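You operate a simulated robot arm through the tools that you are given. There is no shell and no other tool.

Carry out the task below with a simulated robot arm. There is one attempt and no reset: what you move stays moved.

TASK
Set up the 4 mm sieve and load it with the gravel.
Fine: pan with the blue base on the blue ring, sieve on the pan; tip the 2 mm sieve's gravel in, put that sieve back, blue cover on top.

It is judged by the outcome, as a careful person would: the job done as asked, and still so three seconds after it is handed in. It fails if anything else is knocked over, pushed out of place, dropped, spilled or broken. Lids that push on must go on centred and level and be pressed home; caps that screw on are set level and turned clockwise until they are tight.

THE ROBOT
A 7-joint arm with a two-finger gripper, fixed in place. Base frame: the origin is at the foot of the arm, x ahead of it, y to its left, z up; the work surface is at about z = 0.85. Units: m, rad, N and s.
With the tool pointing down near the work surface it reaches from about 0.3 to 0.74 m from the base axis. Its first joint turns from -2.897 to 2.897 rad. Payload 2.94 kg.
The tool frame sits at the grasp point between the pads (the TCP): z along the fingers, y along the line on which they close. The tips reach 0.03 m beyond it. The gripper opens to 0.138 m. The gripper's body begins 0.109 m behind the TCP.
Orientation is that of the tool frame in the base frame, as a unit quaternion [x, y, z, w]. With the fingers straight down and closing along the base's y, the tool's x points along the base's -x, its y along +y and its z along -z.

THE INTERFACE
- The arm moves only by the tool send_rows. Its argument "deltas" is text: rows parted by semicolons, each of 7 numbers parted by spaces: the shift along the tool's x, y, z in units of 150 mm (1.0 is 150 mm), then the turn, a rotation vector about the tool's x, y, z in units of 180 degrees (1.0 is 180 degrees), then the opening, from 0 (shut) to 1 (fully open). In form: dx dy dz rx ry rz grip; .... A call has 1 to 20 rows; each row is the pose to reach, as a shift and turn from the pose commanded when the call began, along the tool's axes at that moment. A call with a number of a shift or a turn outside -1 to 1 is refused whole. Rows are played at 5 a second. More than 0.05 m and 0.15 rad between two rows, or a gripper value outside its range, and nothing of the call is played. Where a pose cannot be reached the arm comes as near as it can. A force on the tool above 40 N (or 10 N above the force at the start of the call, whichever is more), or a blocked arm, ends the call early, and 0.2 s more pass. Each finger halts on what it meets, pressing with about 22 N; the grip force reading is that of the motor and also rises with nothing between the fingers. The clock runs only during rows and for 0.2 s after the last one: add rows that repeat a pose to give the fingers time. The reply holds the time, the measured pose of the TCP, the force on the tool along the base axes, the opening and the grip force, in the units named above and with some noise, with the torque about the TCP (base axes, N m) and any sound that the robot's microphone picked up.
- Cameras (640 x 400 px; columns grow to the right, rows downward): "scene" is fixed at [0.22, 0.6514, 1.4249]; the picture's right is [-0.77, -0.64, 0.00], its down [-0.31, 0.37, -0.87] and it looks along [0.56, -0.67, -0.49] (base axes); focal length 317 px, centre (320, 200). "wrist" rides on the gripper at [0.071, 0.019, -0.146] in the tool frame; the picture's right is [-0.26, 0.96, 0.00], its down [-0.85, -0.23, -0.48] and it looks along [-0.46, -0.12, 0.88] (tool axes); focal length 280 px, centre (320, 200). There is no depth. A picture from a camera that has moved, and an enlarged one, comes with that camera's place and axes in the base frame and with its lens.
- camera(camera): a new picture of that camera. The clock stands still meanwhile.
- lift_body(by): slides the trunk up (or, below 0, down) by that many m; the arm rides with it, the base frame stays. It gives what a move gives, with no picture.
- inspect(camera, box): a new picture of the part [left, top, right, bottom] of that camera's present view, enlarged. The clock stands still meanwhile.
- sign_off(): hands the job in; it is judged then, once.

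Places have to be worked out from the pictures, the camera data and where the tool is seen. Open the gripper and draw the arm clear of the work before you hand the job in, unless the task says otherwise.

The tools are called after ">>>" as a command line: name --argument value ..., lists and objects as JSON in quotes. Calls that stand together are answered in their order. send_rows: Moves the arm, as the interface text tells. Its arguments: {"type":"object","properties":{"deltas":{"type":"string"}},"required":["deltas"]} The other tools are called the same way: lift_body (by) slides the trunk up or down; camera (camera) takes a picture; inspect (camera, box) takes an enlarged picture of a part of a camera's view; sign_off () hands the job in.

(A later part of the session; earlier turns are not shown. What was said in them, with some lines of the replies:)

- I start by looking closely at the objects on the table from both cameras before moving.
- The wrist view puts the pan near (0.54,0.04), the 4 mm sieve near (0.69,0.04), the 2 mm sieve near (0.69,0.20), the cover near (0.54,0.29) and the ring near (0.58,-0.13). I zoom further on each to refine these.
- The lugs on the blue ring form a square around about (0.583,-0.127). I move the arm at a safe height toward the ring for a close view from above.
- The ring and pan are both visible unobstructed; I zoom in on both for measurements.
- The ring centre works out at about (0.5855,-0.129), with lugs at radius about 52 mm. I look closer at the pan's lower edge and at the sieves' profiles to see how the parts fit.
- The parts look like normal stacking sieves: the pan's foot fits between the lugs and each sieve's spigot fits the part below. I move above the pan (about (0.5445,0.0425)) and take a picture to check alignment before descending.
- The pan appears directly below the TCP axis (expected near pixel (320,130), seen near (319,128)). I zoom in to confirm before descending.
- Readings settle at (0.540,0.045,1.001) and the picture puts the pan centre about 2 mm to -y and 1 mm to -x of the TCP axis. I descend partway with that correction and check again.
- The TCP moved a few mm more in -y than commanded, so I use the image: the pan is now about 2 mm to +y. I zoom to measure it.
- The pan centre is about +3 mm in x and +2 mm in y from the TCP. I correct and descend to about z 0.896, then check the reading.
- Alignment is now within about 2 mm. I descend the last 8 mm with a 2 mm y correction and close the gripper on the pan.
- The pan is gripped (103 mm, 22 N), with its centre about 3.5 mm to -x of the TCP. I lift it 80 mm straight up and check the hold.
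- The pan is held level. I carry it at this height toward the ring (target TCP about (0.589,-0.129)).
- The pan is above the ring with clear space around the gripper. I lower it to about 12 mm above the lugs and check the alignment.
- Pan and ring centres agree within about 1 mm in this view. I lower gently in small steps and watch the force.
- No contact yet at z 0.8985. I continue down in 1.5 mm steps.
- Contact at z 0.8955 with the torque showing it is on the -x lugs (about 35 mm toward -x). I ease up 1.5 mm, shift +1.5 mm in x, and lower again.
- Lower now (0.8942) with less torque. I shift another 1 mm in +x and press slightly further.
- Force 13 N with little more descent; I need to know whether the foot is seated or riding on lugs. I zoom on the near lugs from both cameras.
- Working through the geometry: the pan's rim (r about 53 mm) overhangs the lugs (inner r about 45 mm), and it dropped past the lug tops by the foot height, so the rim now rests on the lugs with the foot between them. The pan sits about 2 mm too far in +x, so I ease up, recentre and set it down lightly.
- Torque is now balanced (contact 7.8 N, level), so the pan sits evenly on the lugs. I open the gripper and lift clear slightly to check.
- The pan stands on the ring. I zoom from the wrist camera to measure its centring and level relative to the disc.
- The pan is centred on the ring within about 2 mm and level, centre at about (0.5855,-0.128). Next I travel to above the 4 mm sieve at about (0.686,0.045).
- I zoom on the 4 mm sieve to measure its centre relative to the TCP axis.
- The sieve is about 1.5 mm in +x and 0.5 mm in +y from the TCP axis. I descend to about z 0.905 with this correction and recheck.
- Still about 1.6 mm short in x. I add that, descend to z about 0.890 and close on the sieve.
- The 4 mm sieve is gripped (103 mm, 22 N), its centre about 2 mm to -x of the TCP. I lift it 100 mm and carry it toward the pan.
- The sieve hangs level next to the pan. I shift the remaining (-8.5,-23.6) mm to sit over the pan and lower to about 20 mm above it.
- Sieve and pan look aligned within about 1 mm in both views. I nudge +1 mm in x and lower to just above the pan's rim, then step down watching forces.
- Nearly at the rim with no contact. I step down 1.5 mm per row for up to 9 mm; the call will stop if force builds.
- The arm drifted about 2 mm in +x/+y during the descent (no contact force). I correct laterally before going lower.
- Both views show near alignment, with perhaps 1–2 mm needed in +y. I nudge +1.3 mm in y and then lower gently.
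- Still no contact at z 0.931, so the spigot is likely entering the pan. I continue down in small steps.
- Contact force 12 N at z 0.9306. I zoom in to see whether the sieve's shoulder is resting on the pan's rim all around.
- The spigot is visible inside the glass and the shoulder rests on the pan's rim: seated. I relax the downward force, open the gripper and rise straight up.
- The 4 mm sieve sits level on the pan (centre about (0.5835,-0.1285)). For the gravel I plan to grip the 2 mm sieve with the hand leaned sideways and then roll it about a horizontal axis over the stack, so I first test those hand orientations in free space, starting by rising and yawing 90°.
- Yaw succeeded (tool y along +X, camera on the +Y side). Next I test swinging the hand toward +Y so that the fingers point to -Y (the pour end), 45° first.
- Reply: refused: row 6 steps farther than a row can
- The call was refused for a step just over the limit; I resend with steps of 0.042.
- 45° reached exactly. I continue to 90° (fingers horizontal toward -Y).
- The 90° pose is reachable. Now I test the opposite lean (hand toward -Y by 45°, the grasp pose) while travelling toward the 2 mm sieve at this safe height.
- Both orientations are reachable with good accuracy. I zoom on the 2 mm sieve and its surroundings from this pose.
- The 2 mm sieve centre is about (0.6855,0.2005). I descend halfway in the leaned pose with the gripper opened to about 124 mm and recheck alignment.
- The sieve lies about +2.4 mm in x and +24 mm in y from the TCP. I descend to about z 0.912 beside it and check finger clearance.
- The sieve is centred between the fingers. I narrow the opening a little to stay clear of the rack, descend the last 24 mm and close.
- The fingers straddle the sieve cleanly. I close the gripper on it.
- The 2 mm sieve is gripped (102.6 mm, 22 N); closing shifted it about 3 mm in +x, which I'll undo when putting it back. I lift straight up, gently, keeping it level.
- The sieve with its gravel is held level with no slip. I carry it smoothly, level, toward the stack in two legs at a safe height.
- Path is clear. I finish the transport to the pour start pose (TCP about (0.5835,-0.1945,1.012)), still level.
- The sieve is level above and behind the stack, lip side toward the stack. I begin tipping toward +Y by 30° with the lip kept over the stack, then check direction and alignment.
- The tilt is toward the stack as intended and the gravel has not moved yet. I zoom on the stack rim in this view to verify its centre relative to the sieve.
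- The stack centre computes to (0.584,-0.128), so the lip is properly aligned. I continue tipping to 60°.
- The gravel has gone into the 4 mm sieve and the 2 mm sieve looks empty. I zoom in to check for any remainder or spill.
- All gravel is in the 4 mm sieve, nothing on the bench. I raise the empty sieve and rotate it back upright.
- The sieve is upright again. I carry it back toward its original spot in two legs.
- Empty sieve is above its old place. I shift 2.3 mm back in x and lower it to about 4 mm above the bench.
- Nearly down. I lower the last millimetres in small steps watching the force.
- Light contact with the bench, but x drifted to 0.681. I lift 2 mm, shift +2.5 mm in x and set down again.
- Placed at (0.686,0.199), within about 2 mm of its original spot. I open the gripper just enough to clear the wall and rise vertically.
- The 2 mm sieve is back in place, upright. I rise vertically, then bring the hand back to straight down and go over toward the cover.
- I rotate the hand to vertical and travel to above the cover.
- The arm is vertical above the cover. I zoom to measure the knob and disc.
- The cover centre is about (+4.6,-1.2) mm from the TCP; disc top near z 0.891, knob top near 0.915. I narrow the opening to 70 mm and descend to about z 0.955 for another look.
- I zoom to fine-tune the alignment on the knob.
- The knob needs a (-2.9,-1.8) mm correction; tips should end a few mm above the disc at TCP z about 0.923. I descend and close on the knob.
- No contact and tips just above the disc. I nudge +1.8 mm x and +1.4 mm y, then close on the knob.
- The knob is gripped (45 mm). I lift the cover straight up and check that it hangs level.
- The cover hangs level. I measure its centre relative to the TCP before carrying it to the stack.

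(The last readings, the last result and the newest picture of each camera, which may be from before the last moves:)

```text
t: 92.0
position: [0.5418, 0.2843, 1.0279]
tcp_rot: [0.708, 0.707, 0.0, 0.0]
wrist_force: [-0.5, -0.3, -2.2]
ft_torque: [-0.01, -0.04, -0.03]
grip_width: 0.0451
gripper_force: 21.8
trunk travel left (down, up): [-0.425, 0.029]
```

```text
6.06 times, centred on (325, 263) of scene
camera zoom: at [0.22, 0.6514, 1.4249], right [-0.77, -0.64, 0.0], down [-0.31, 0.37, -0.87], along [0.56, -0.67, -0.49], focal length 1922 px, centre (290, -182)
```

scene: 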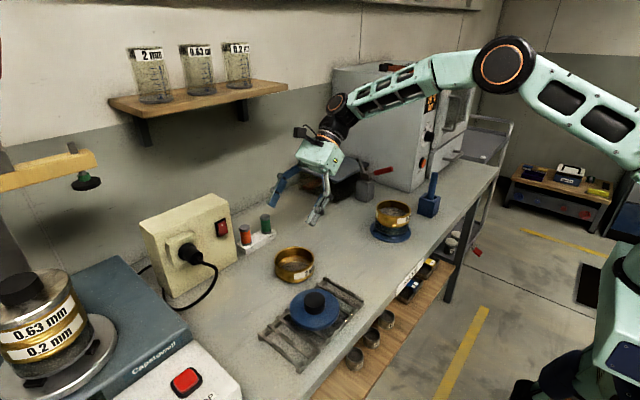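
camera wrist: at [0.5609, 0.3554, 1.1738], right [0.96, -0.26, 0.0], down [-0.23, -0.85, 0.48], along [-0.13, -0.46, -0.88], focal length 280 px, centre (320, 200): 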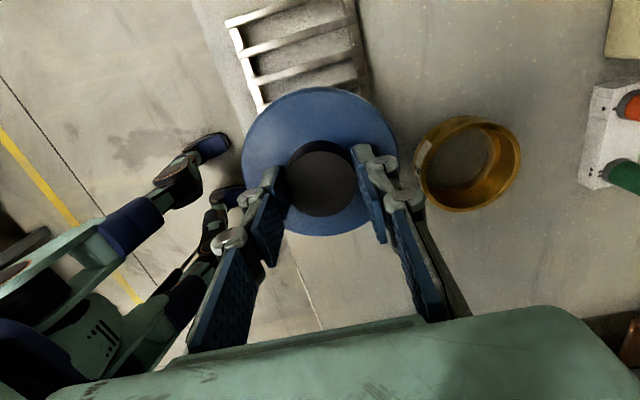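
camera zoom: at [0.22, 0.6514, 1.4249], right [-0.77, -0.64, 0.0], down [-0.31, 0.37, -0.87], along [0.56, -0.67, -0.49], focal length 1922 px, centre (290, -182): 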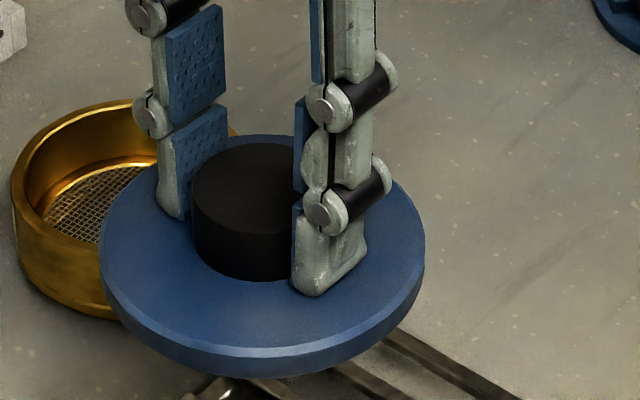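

The cover is centred on the TCP axis. I carry it toward the stack in smooth legs at this height.

>>> send_rows --deltas "-0.04 0.004 -0.03 0 0 0 0.15; -0.12 0.012 -0.07 0 0 0 0.15; -0.24 0.025 -0.1 0 0 0 0.15; -0.38 0.04 -0.1 0 0 0 0.15; -0.52 0.055 -0.1 0 0 0 0.15; -0.66 0.07 -0.1 0 0 0 0.15; -0.8 0.085 -0.1 0 0 0 0.15; -0.9 0.095 -0.1 0 0 0 0.15; -0.95 0.1 -0.1 0 0 0 0.15"

>>> send_rows --deltas "-0.05 0.005 0 0 0 0 0.15; -0.15 0.015 0 0 0 0 0.15; -0.28 0.029 0 0 0 0 0.15; -0.42 0.044 0 0 0 0 0.15; -0.56 0.059 0 0 0 0 0.15; -0.7 0.073 0 0 0 0 0.15; -0.83 0.087 0 0 0 0 0.15; -0.93 0.097 0 0 0 0 0.15; -0.98 0.1 0 0 0 0 0.15; -0.98 0.1 0 0 0 0 0.15"

>>> camera --camera "wrist"

>>> inspect --camera "scene" --box '[300, 140, 440, 260]'

```text
t: 94.0
position: [0.5571, 0.1433, 1.0419]
tcp_rot: [0.707, 0.707, 0.0, 0.0]
wrist_force: [0.5, 0.6, -2.7]
ft_torque: [-0.02, -0.04, 0.0]
grip_width: 0.0452
gripper_force: 21.7
trunk travel left (down, up): [-0.425, 0.029]
```

```text
t: 96.2
position: [0.5731, -0.0017, 1.0446]
tcp_rot: [0.707, 0.707, 0.0, 0.001]
wrist_force: [0.7, 0.3, -2.1]
ft_torque: [-0.03, 0.0, 0.02]
grip_width: 0.0451
gripper_force: 21.9
trunk travel left (down, up): [-0.425, 0.029]
```

```text
taken
camera wrist: at [0.5928, 0.0683, 1.1921], right [0.96, -0.26, 0.0], down [-0.23, -0.85, 0.48], along [-0.12, -0.46, -0.88], focal length 280 px, centre (320, 200)
```

wrist: 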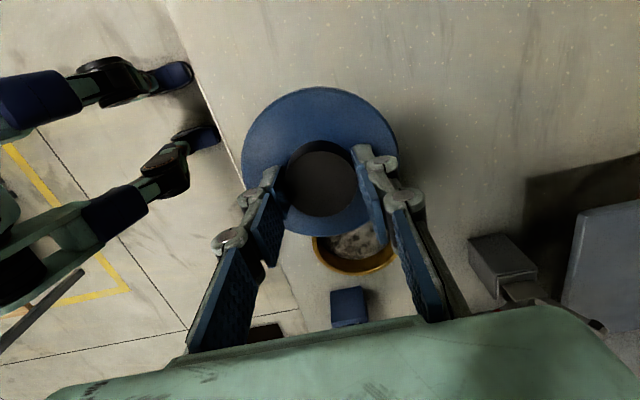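

```text
3.33 times, centred on (370, 200) of scene
camera zoom: at [0.22, 0.6514, 1.4249], right [-0.77, -0.64, 0.0], down [-0.31, 0.37, -0.87], along [0.56, -0.67, -0.49], focal length 1057 px, centre (153, 200)
```

zoom: 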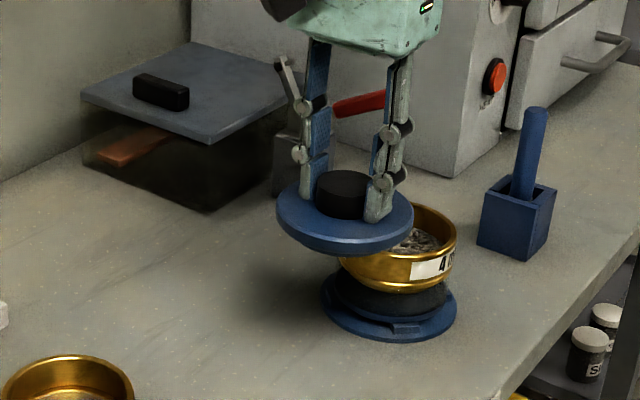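

Two legs done. I make the last leg to above the stack.

>>> send_rows --deltas "-0.05 0.005 0 0 0 0 0.15; -0.15 0.015 0 0 0 0 0.15; -0.28 0.025 0 0 0 0 0.15; -0.42 0.037 0 0 0 0 0.15; -0.56 0.05 0 0 0 0 0.15; -0.7 0.062 0 0 0 0 0.15; -0.8 0.07 0 0 0 0 0.15; -0.842 0.073 0 0 0 0 0.15; -0.842 0.073 0 0 0 0 0.15; -0.842 0.073 0 0 0 0 0.15"

>>> camera --camera "wrist"

>>> inspect --camera "scene" --box '[340, 150, 440, 250]'

```text
t: 98.4
position: [0.5845, -0.1299, 1.0445]
tcp_rot: [0.707, 0.707, 0.0, 0.0]
wrist_force: [0.2, -0.6, -1.3]
ft_torque: [-0.01, 0.0, 0.0]
grip_width: 0.0451
gripper_force: 22.0
trunk travel left (down, up): [-0.425, 0.029]
```

```text
taken
camera wrist: at [0.6042, -0.0587, 1.1907], right [0.96, -0.26, 0.0], down [-0.23, -0.85, 0.48], along [-0.13, -0.46, -0.88], focal length 280 px, centre (320, 200)
```

wrist: 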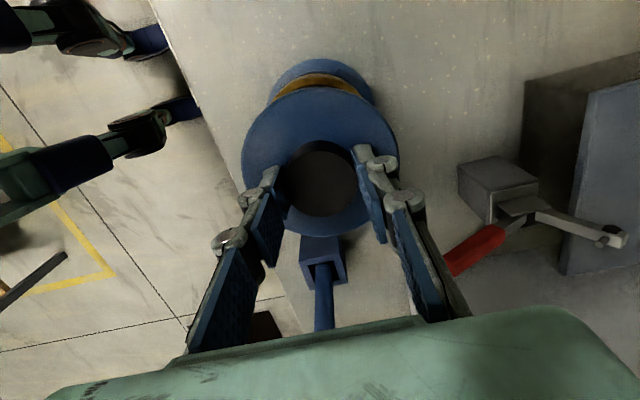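

```text
4.00 times, centred on (390, 200) of scene
camera zoom: at [0.22, 0.6514, 1.4249], right [-0.77, -0.64, 0.0], down [-0.31, 0.37, -0.87], along [0.56, -0.67, -0.49], focal length 1269 px, centre (40, 200)
```

zoom: 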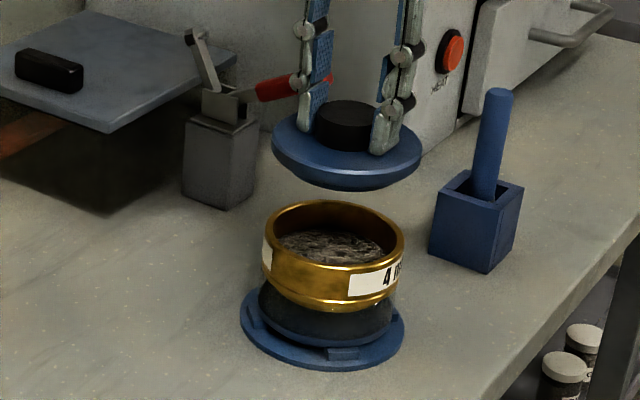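

The cover is above the stack, aligned within about 1–2 mm in the scene view. I zoom both views for a finer estimate.

>>> inspect --camera "wrist" --box '[240, 50, 400, 150]'

>>> inspect --camera "scene" --box '[350, 170, 430, 230]'

```text
4.00 times, centred on (320, 100) of wrist
camera zoom: at [0.6042, -0.0587, 1.1907], right [0.96, -0.26, 0.0], down [-0.23, -0.85, 0.48], along [-0.13, -0.46, -0.88], focal length 1122 px, centre (320, 600)
```

zoom: 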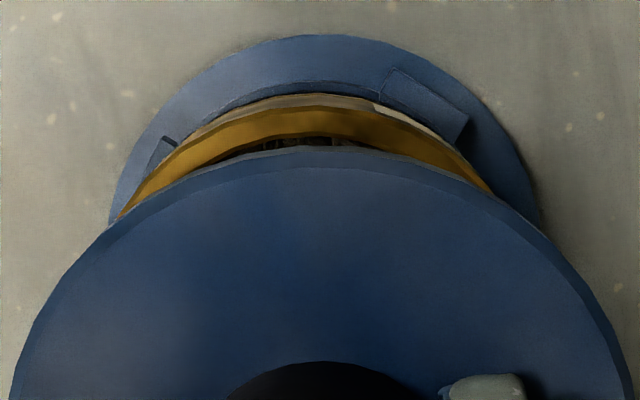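

```text
6.67 times, centred on (390, 200) of scene
camera zoom: at [0.22, 0.6514, 1.4249], right [-0.77, -0.64, 0.0], down [-0.31, 0.37, -0.87], along [0.56, -0.67, -0.49], focal length 2114 px, centre (-147, 200)
```

zoom: 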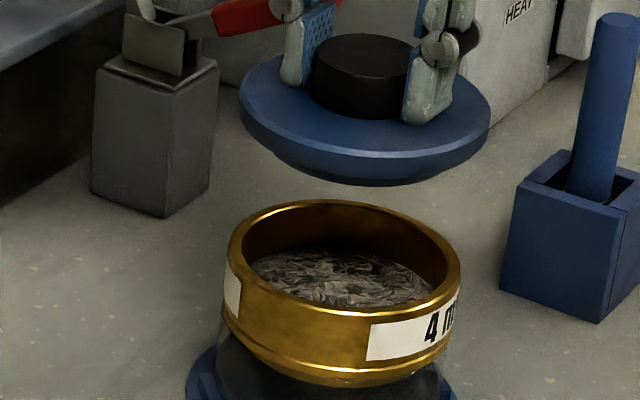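

The cover has a plug underneath that fits inside the sieve rim; I need about +1 mm in y. I lower to about 10 mm above first contact and recheck.

>>> send_rows --deltas "0.007 0.003 0.06 0 0 0 0.15; 0.007 0.003 0.14 0 0 0 0.15; 0.007 0.003 0.22 0 0 0 0.15; 0.007 0.003 0.29 0 0 0 0.15; 0.007 0.003 0.29 0 0 0 0.15; 0.007 0.003 0.29 0 0 0 0.15"

>>> inspect --camera "wrist" --box '[240, 50, 400, 150]'

>>> inspect --camera "scene" --box '[350, 180, 430, 240]'

```text
t: 99.8
position: [0.5848, -0.1283, 1.001]
tcp_rot: [0.707, 0.707, 0.0, 0.0]
wrist_force: [0.1, -0.1, -2.7]
ft_torque: [-0.04, 0.01, -0.02]
grip_width: 0.0451
gripper_force: 22.0
trunk travel left (down, up): [-0.425, 0.029]
```

```text
4.00 times, centred on (320, 100) of wrist
camera zoom: at [0.605, -0.0575, 1.1468], right [0.96, -0.26, 0.0], down [-0.23, -0.85, 0.48], along [-0.12, -0.46, -0.88], focal length 1122 px, centre (320, 600)
```

zoom: 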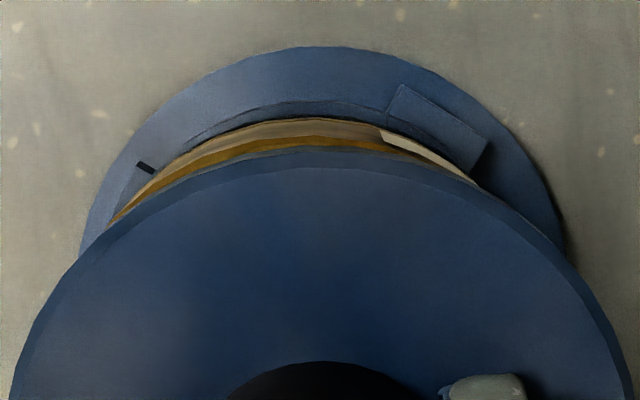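

```text
6.67 times, centred on (390, 210) of scene
camera zoom: at [0.22, 0.6514, 1.4249], right [-0.77, -0.64, 0.0], down [-0.31, 0.37, -0.87], along [0.56, -0.67, -0.49], focal length 2114 px, centre (-147, 133)
```

zoom: 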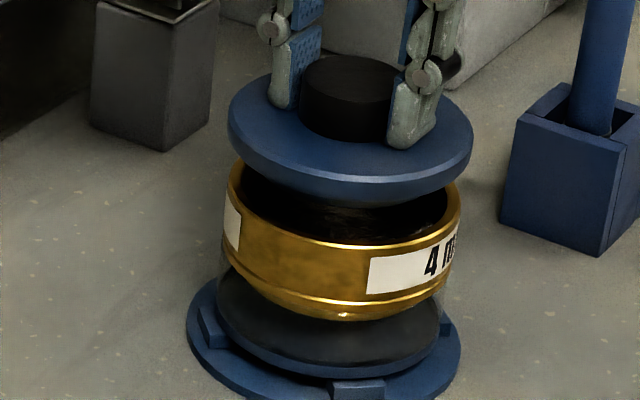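

Aligned within 1 mm; I shift -0.8 mm in x and lower to z about 0.991.

>>> send_rows --deltas "0 -0.005 0.03 0 0 0 0.15; 0 -0.005 0.06 0 0 0 0.15; 0 -0.005 0.068 0 0 0 0.15; 0 -0.005 0.068 0 0 0 0.15"

>>> inspect --camera "wrist" --box '[240, 50, 400, 150]'

>>> inspect --camera "scene" --box '[350, 180, 430, 240]'

```text
t: 100.8
position: [0.5825, -0.1283, 0.9905]
tcp_rot: [0.708, 0.707, 0.0, 0.0]
wrist_force: [-1.0, -0.1, -1.5]
ft_torque: [-0.01, -0.02, 0.0]
grip_width: 0.0451
gripper_force: 21.8
trunk travel left (down, up): [-0.425, 0.029]
```

```text
4.00 times, centred on (320, 100) of wrist
camera zoom: at [0.6033, -0.0574, 1.1372], right [0.96, -0.26, 0.0], down [-0.23, -0.85, 0.48], along [-0.12, -0.46, -0.88], focal length 1122 px, centre (320, 600)
```

zoom: 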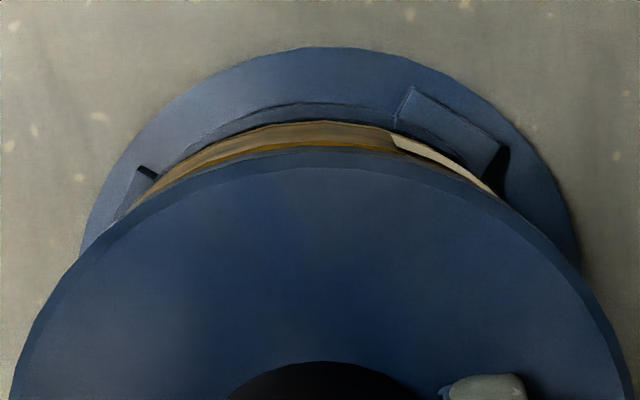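

```text
6.67 times, centred on (390, 210) of scene
camera zoom: at [0.22, 0.6514, 1.4249], right [-0.77, -0.64, 0.0], down [-0.31, 0.37, -0.87], along [0.56, -0.67, -0.49], focal length 2114 px, centre (-147, 133)
```

zoom: 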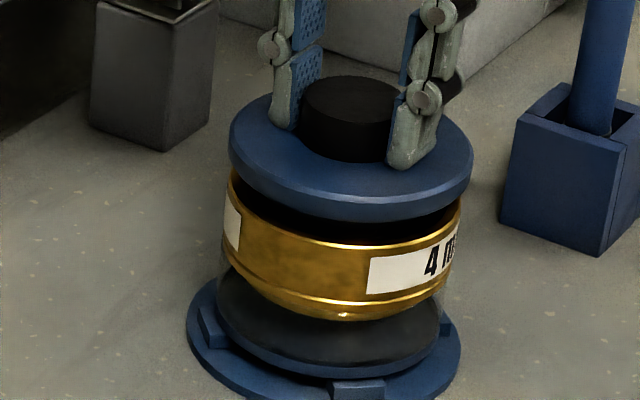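

Looks symmetric. I step down gently toward contact.

>>> send_rows --deltas "0 0 0.01 0 0 0 0.15; 0 0 0.02 0 0 0 0.15; 0 0 0.03 0 0 0 0.15; 0 0 0.03 0 0 0 0.15"

>>> inspect --camera "scene" --box '[350, 180, 430, 240]'

```text
t: 101.8
position: [0.5825, -0.1299, 0.988]
tcp_rot: [0.707, 0.707, 0.0, 0.0]
wrist_force: [0.2, 0.2, -2.5]
ft_torque: [-0.01, -0.05, -0.01]
grip_width: 0.0454
gripper_force: 21.8
trunk travel left (down, up): [-0.425, 0.029]
```

```text
6.67 times, centred on (390, 210) of scene
camera zoom: at [0.22, 0.6514, 1.4249], right [-0.77, -0.64, 0.0], down [-0.31, 0.37, -0.87], along [0.56, -0.67, -0.49], focal length 2114 px, centre (-147, 133)
```

zoom: 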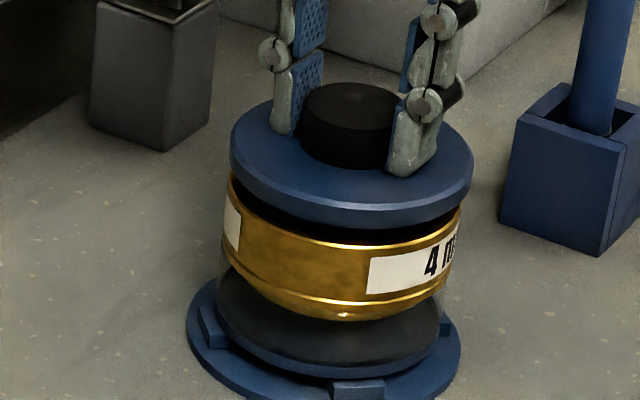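

Drifted about 1.5 mm in -y. I correct that and continue down.

>>> send_rows --deltas "0.01 0.004 0 0 0 0 0.15; 0.01 0.004 0.01 0 0 0 0.15; 0.01 0.004 0.02 0 0 0 0.15; 0.01 0.004 0.02 0 0 0 0.15"

>>> inspect --camera "scene" --box '[350, 180, 430, 240]'

>>> inspect --camera "wrist" --box '[240, 50, 400, 150]'

```text
t: 102.8
position: [0.5809, -0.1263, 0.9827]
tcp_rot: [0.707, 0.707, 0.0, 0.0]
wrist_force: [0.6, 0.1, -1.3]
ft_torque: [0.02, -0.02, -0.01]
grip_width: 0.0452
gripper_force: 22.5
trunk travel left (down, up): [-0.425, 0.029]
```

```text
6.67 times, centred on (390, 210) of scene
camera zoom: at [0.22, 0.6514, 1.4249], right [-0.77, -0.64, 0.0], down [-0.31, 0.37, -0.87], along [0.56, -0.67, -0.49], focal length 2114 px, centre (-147, 133)
```

zoom: 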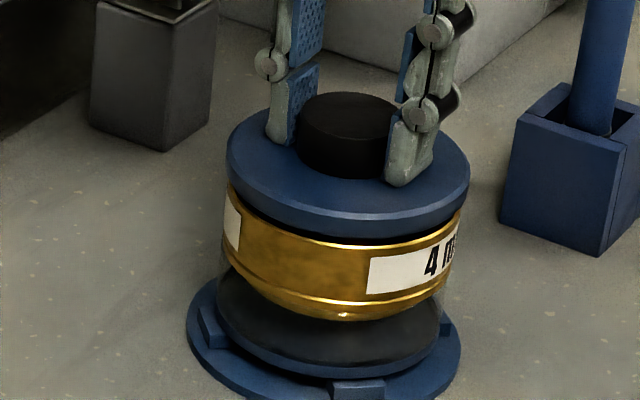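

```text
4.00 times, centred on (320, 100) of wrist
camera zoom: at [0.603, -0.0555, 1.1299], right [0.96, -0.26, 0.0], down [-0.23, -0.85, 0.48], along [-0.13, -0.46, -0.88], focal length 1122 px, centre (320, 600)
```

zoom: 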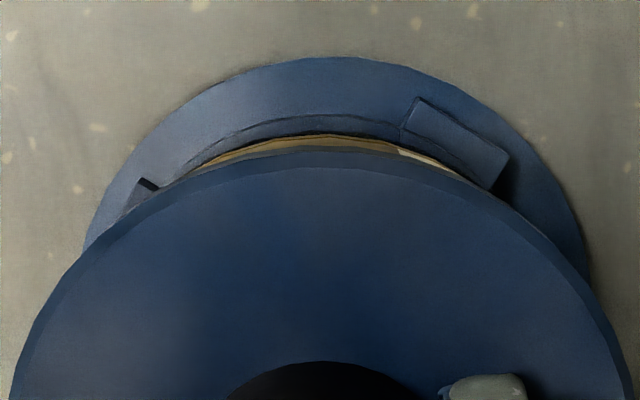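

Now at z 0.983 with no contact and a gap of a few mm left. I shift -1.2 mm in y and continue down in small steps.

>>> send_rows --deltas "-0.008 0 0 0 0 0 0.15; -0.008 0 0.008 0 0 0 0.15; -0.008 0 0.016 0 0 0 0.15; -0.008 0 0.016 0 0 0 0.15"

>>> inspect --camera "scene" --box '[350, 180, 430, 240]'

>>> inspect --camera "wrist" --box '[240, 50, 400, 150]'

```text
t: 103.8
position: [0.5842, -0.1284, 0.9817]
tcp_rot: [0.707, 0.707, 0.0, 0.0]
wrist_force: [-0.4, -0.3, -1.9]
ft_torque: [-0.04, -0.04, -0.03]
grip_width: 0.0451
gripper_force: 22.3
trunk travel left (down, up): [-0.425, 0.029]
```

```text
6.67 times, centred on (390, 210) of scene
camera zoom: at [0.22, 0.6514, 1.4249], right [-0.77, -0.64, 0.0], down [-0.31, 0.37, -0.87], along [0.56, -0.67, -0.49], focal length 2114 px, centre (-147, 133)
```

zoom: 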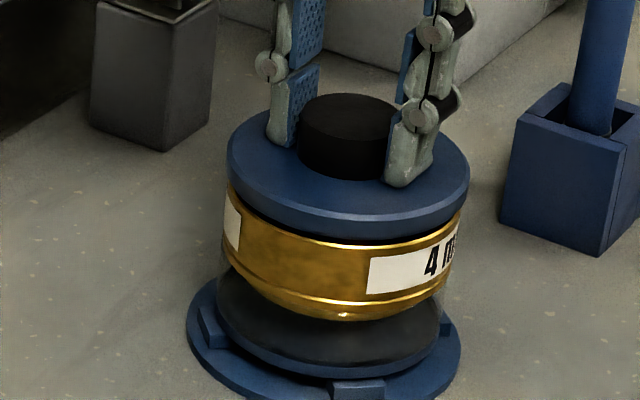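

```text
4.00 times, centred on (320, 100) of wrist
camera zoom: at [0.6036, -0.0572, 1.1283], right [0.96, -0.26, 0.0], down [-0.23, -0.85, 0.48], along [-0.13, -0.46, -0.88], focal length 1122 px, centre (320, 600)
```

zoom: 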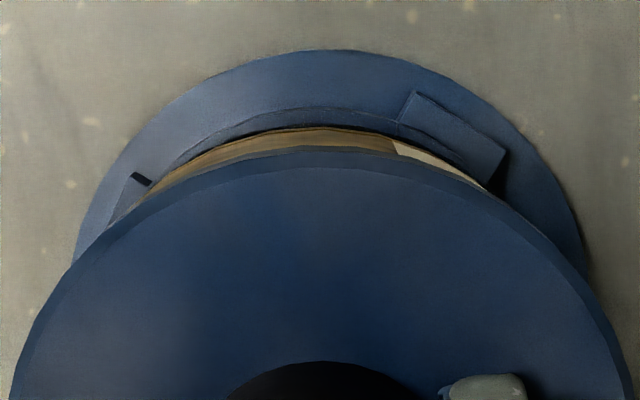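

Alignment holds. I continue down with the force limit as guard.

>>> send_rows --deltas "0 0 0.008 0 0 0 0.15; 0 0 0.016 0 0 0 0.15; 0 0 0.024 0 0 0 0.15; 0 0 0.024 0 0 0 0.15"

>>> inspect --camera "scene" --box '[350, 180, 430, 240]'

```text
t: 104.8
position: [0.5828, -0.1287, 0.979]
tcp_rot: [0.707, 0.707, 0.0, 0.001]
wrist_force: [0.0, -0.7, 4.0]
ft_torque: [0.14, 0.08, 0.05]
grip_width: 0.0452
gripper_force: 21.6
trunk travel left (down, up): [-0.425, 0.029]
```

```text
6.67 times, centred on (390, 210) of scene
camera zoom: at [0.22, 0.6514, 1.4249], right [-0.77, -0.64, 0.0], down [-0.31, 0.37, -0.87], along [0.56, -0.67, -0.49], focal length 2114 px, centre (-147, 133)
```

zoom: 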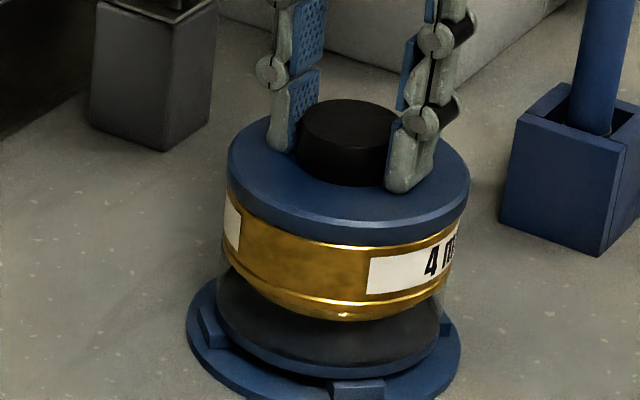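

First contact (about 6 N), with the cover's edge right at the sieve rim. I keep pressing gently in small steps.

>>> send_rows --deltas "0 0 0.006 0 0 0 0.15; 0 0 0.012 0 0 0 0.15; 0 0 0.012 0 0 0 0.15"

>>> inspect --camera "scene" --box '[360, 195, 424, 235]'

```text
t: 105.6
position: [0.5822, -0.1286, 0.9788]
tcp_rot: [0.707, 0.707, 0.001, 0.001]
wrist_force: [-0.5, 0.5, 13.8]
ft_torque: [0.08, 0.16, 0.0]
grip_width: 0.0448
gripper_force: 21.2
trunk travel left (down, up): [-0.425, 0.029]
```

```text
10.00 times, centred on (392, 215) of scene
camera zoom: at [0.22, 0.6514, 1.4249], right [-0.77, -0.64, 0.0], down [-0.31, 0.37, -0.87], along [0.56, -0.67, -0.49], focal length 3171 px, centre (-400, 50)
```

zoom: 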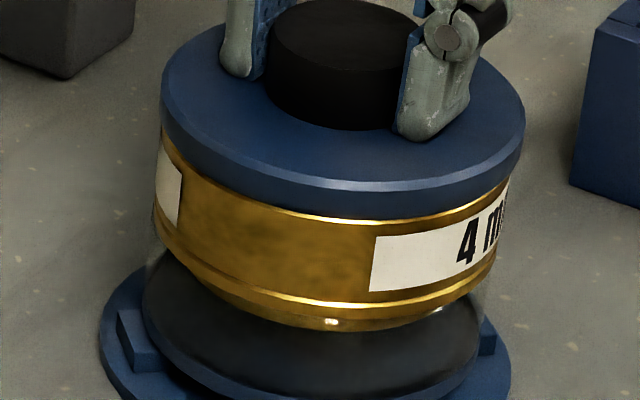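

The cover looks flush on the rim. I press it home with more force (up to roughly 30 N) while still holding the knob.

>>> send_rows --deltas "0 0 0.006 0 0 0 0.15; 0 0 0.011 0 0 0 0.15; 0 0 0.015 0 0 0 0.15; 0 0 0.015 0 0 0 0.15"

>>> inspect --camera "scene" --box '[360, 195, 424, 235]'

```text
t: 106.6
position: [0.5828, -0.1275, 0.978]
tcp_rot: [0.707, 0.707, 0.003, 0.003]
wrist_force: [1.2, -0.1, 37.1]
ft_torque: [0.11, 0.56, -0.02]
grip_width: 0.0452
gripper_force: 21.7
trunk travel left (down, up): [-0.425, 0.029]
```

```text
10.00 times, centred on (392, 215) of scene
camera zoom: at [0.22, 0.6514, 1.4249], right [-0.77, -0.64, 0.0], down [-0.31, 0.37, -0.87], along [0.56, -0.67, -0.49], focal length 3171 px, centre (-400, 50)
```

zoom: 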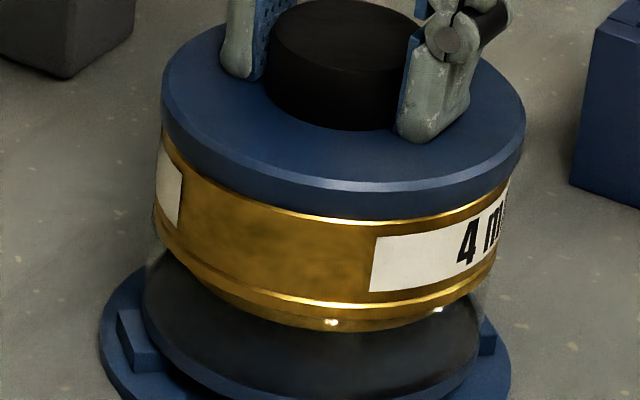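

Pressed at 37 N with no further travel, so the cover is home. I relax the force, open the fingers within the disc area and rise.

>>> send_rows --deltas "0 0 -0.012 0 0 0 0.15; 0 0 -0.024 0 0 0 0.15; 0 0 -0.024 0 0 0 0.15; 0 0 -0.024 0 0 0 0.4; 0 0 -0.024 0 0 0 0.5; 0 0 -0.024 0 0 0 0.55; 0 0 -0.024 0 0 0 0.55; 0 0 -0.06 0 0 0 0.55; 0 0 -0.2 0 0 0 0.55; 0 0 -0.4 0 0 0 0.55; 0 0 -0.6 0 0 0 0.55; 0 0 -0.6 0 0 0 0.55"

>>> camera --camera "wrist"

>>> inspect --camera "scene" --box '[350, 185, 430, 250]'

```text
t: 109.2
position: [0.5827, -0.1275, 1.0624]
tcp_rot: [0.707, 0.707, 0.0, 0.0]
wrist_force: [0.3, -0.4, -0.7]
ft_torque: [-0.01, 0.01, 0.08]
grip_width: 0.0758
gripper_force: 0.1
trunk travel left (down, up): [-0.425, 0.029]
```

```text
taken
camera wrist: at [0.6032, -0.0562, 1.209], right [0.96, -0.26, 0.0], down [-0.23, -0.85, 0.48], along [-0.12, -0.46, -0.88], focal length 280 px, centre (320, 200)
```

wrist: 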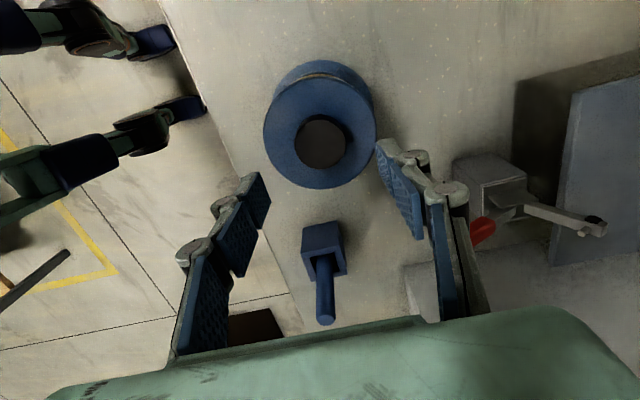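

```text
6.15 times, centred on (390, 218) of scene
camera zoom: at [0.22, 0.6514, 1.4249], right [-0.77, -0.64, 0.0], down [-0.31, 0.37, -0.87], along [0.56, -0.67, -0.49], focal length 1952 px, centre (-111, 92)
```

zoom: 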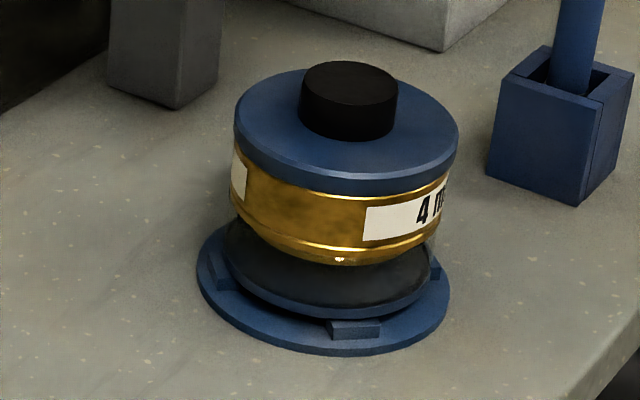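

The stack is complete. I zoom closely to check the cover's gap and level from both cameras.

>>> inspect --camera "scene" --box '[365, 200, 415, 231]'

>>> inspect --camera "wrist" --box '[240, 50, 400, 200]'

>>> camera --camera "scene"

```text
12.80 times, centred on (390, 216) of scene
camera zoom: at [0.22, 0.6514, 1.4249], right [-0.77, -0.64, 0.0], down [-0.31, 0.37, -0.87], along [0.56, -0.67, -0.49], focal length 4059 px, centre (-576, 2)
```

zoom: 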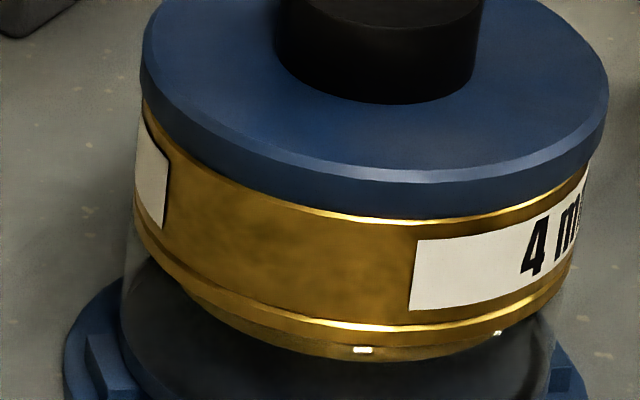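

```text
2.67 times, centred on (320, 125) of wrist
camera zoom: at [0.6032, -0.0562, 1.209], right [0.96, -0.26, 0.0], down [-0.23, -0.85, 0.48], along [-0.12, -0.46, -0.88], focal length 748 px, centre (320, 400)
```

zoom: 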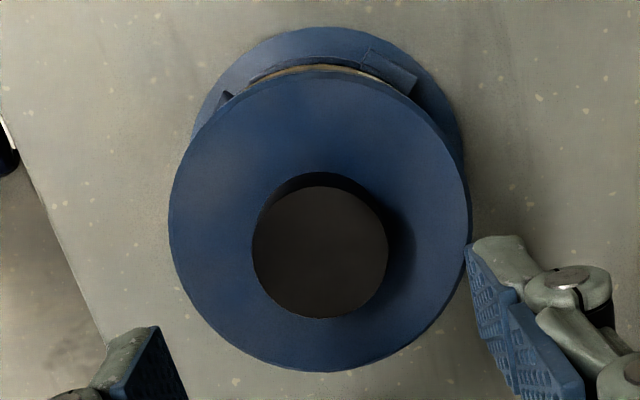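

```text
taken
```

scene: 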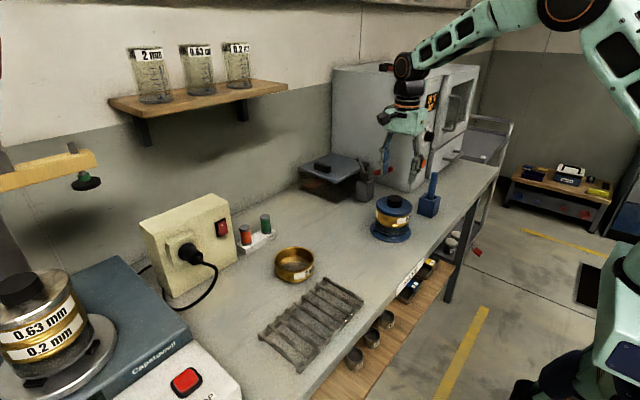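

The cover is flush and level all round. I open the gripper fully and draw the arm up and clear of the work.

>>> send_rows --deltas "0 0 -0.15 0 0 0 0.55; 0 0 -0.35 0 0 0 0.55; 0 0 -0.55 0 0 0 0.55; 0 0 -0.75 0 0 0 0.7; 0 0 -0.9 0 0 0 0.85; 0.1 -0.05 -0.95 0 0 0 1; 0.25 -0.15 -0.95 0 0 0 1; 0.4 -0.25 -0.95 0 0 0 1; 0.55 -0.35 -0.95 0 0 0 1; 0.7 -0.45 -0.95 0 0 0 1; 0.85 -0.5 -0.95 0 0 0 1; 0.95 -0.5 -0.95 0 0 0 1; 0.95 -0.5 -0.95 0 0 0 1"

>>> camera --camera "scene"

>>> inspect --camera "scene" --box '[250, 170, 450, 310]'

>>> camera --camera "wrist"

```text
t: 112.0
position: [0.5091, 0.0135, 1.2058]
tcp_rot: [0.707, 0.707, 0.0, -0.001]
wrist_force: [0.0, -0.1, 0.0]
ft_torque: [0.0, -0.04, 0.0]
grip_width: 0.138
gripper_force: 0.0
trunk travel left (down, up): [-0.425, 0.029]
```

```text
taken
```

scene: 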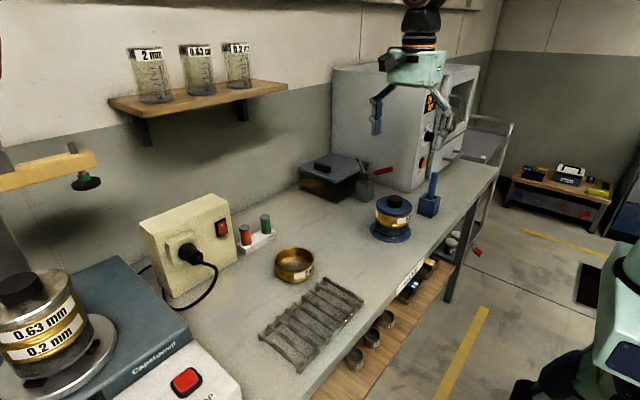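

```text
2.86 times, centred on (350, 240) of scene
camera zoom: at [0.22, 0.6514, 1.4249], right [-0.77, -0.64, 0.0], down [-0.31, 0.37, -0.87], along [0.56, -0.67, -0.49], focal length 906 px, centre (234, 86)
```

zoom: 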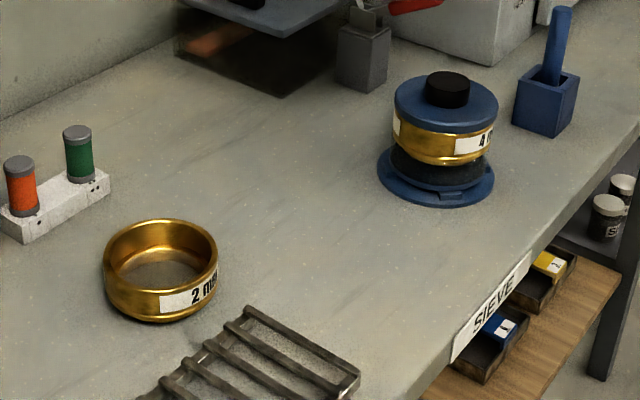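

```text
taken
camera wrist: at [0.5299, 0.0846, 1.3531], right [0.96, -0.26, 0.0], down [-0.23, -0.85, 0.48], along [-0.12, -0.46, -0.88], focal length 280 px, centre (320, 200)
```

wrist: 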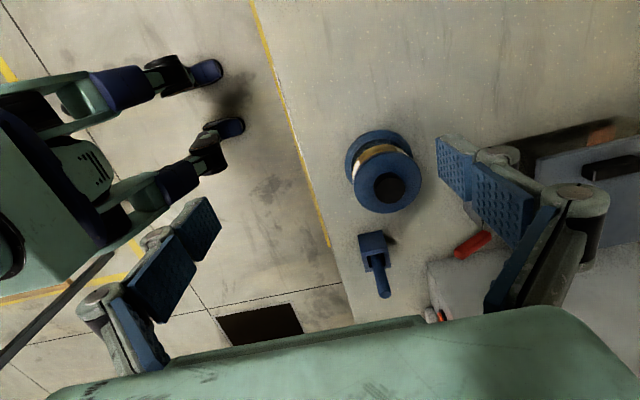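

The final pictures show pan on ring, 4 mm sieve with the gravel, and the cover seated level on top. The 2 mm sieve is empty and back in its spot, nothing else has moved, and the arm is open and clear, so I hand the job in.

>>> sign_off

```text
The job is handed in.
```

The 4 mm sieve is set up and loaded, and I've handed the job in. I don't have the judge's result.

- **Pan:** it sits on the blue ring, level, with its rim on the four lugs and its centre within about 2 mm of the ring's.
- **4 mm sieve:** it rests on the pan with the bottom of the sieve inside the glass.
- **Gravel:** all of it went into the 4 mm sieve. Close-up pictures showed nothing left in the 2 mm sieve and nothing spilled on the bench.
- **2 mm sieve:** it is empty and back within about 2 mm of where it stood.
- **Cover:** it is on top, level and flush all round. I pressed it to about 37 N and it moved no further.

The gripper is open and the arm is clear of the work. In the final pictures nothing else on the bench was moved or knocked over.
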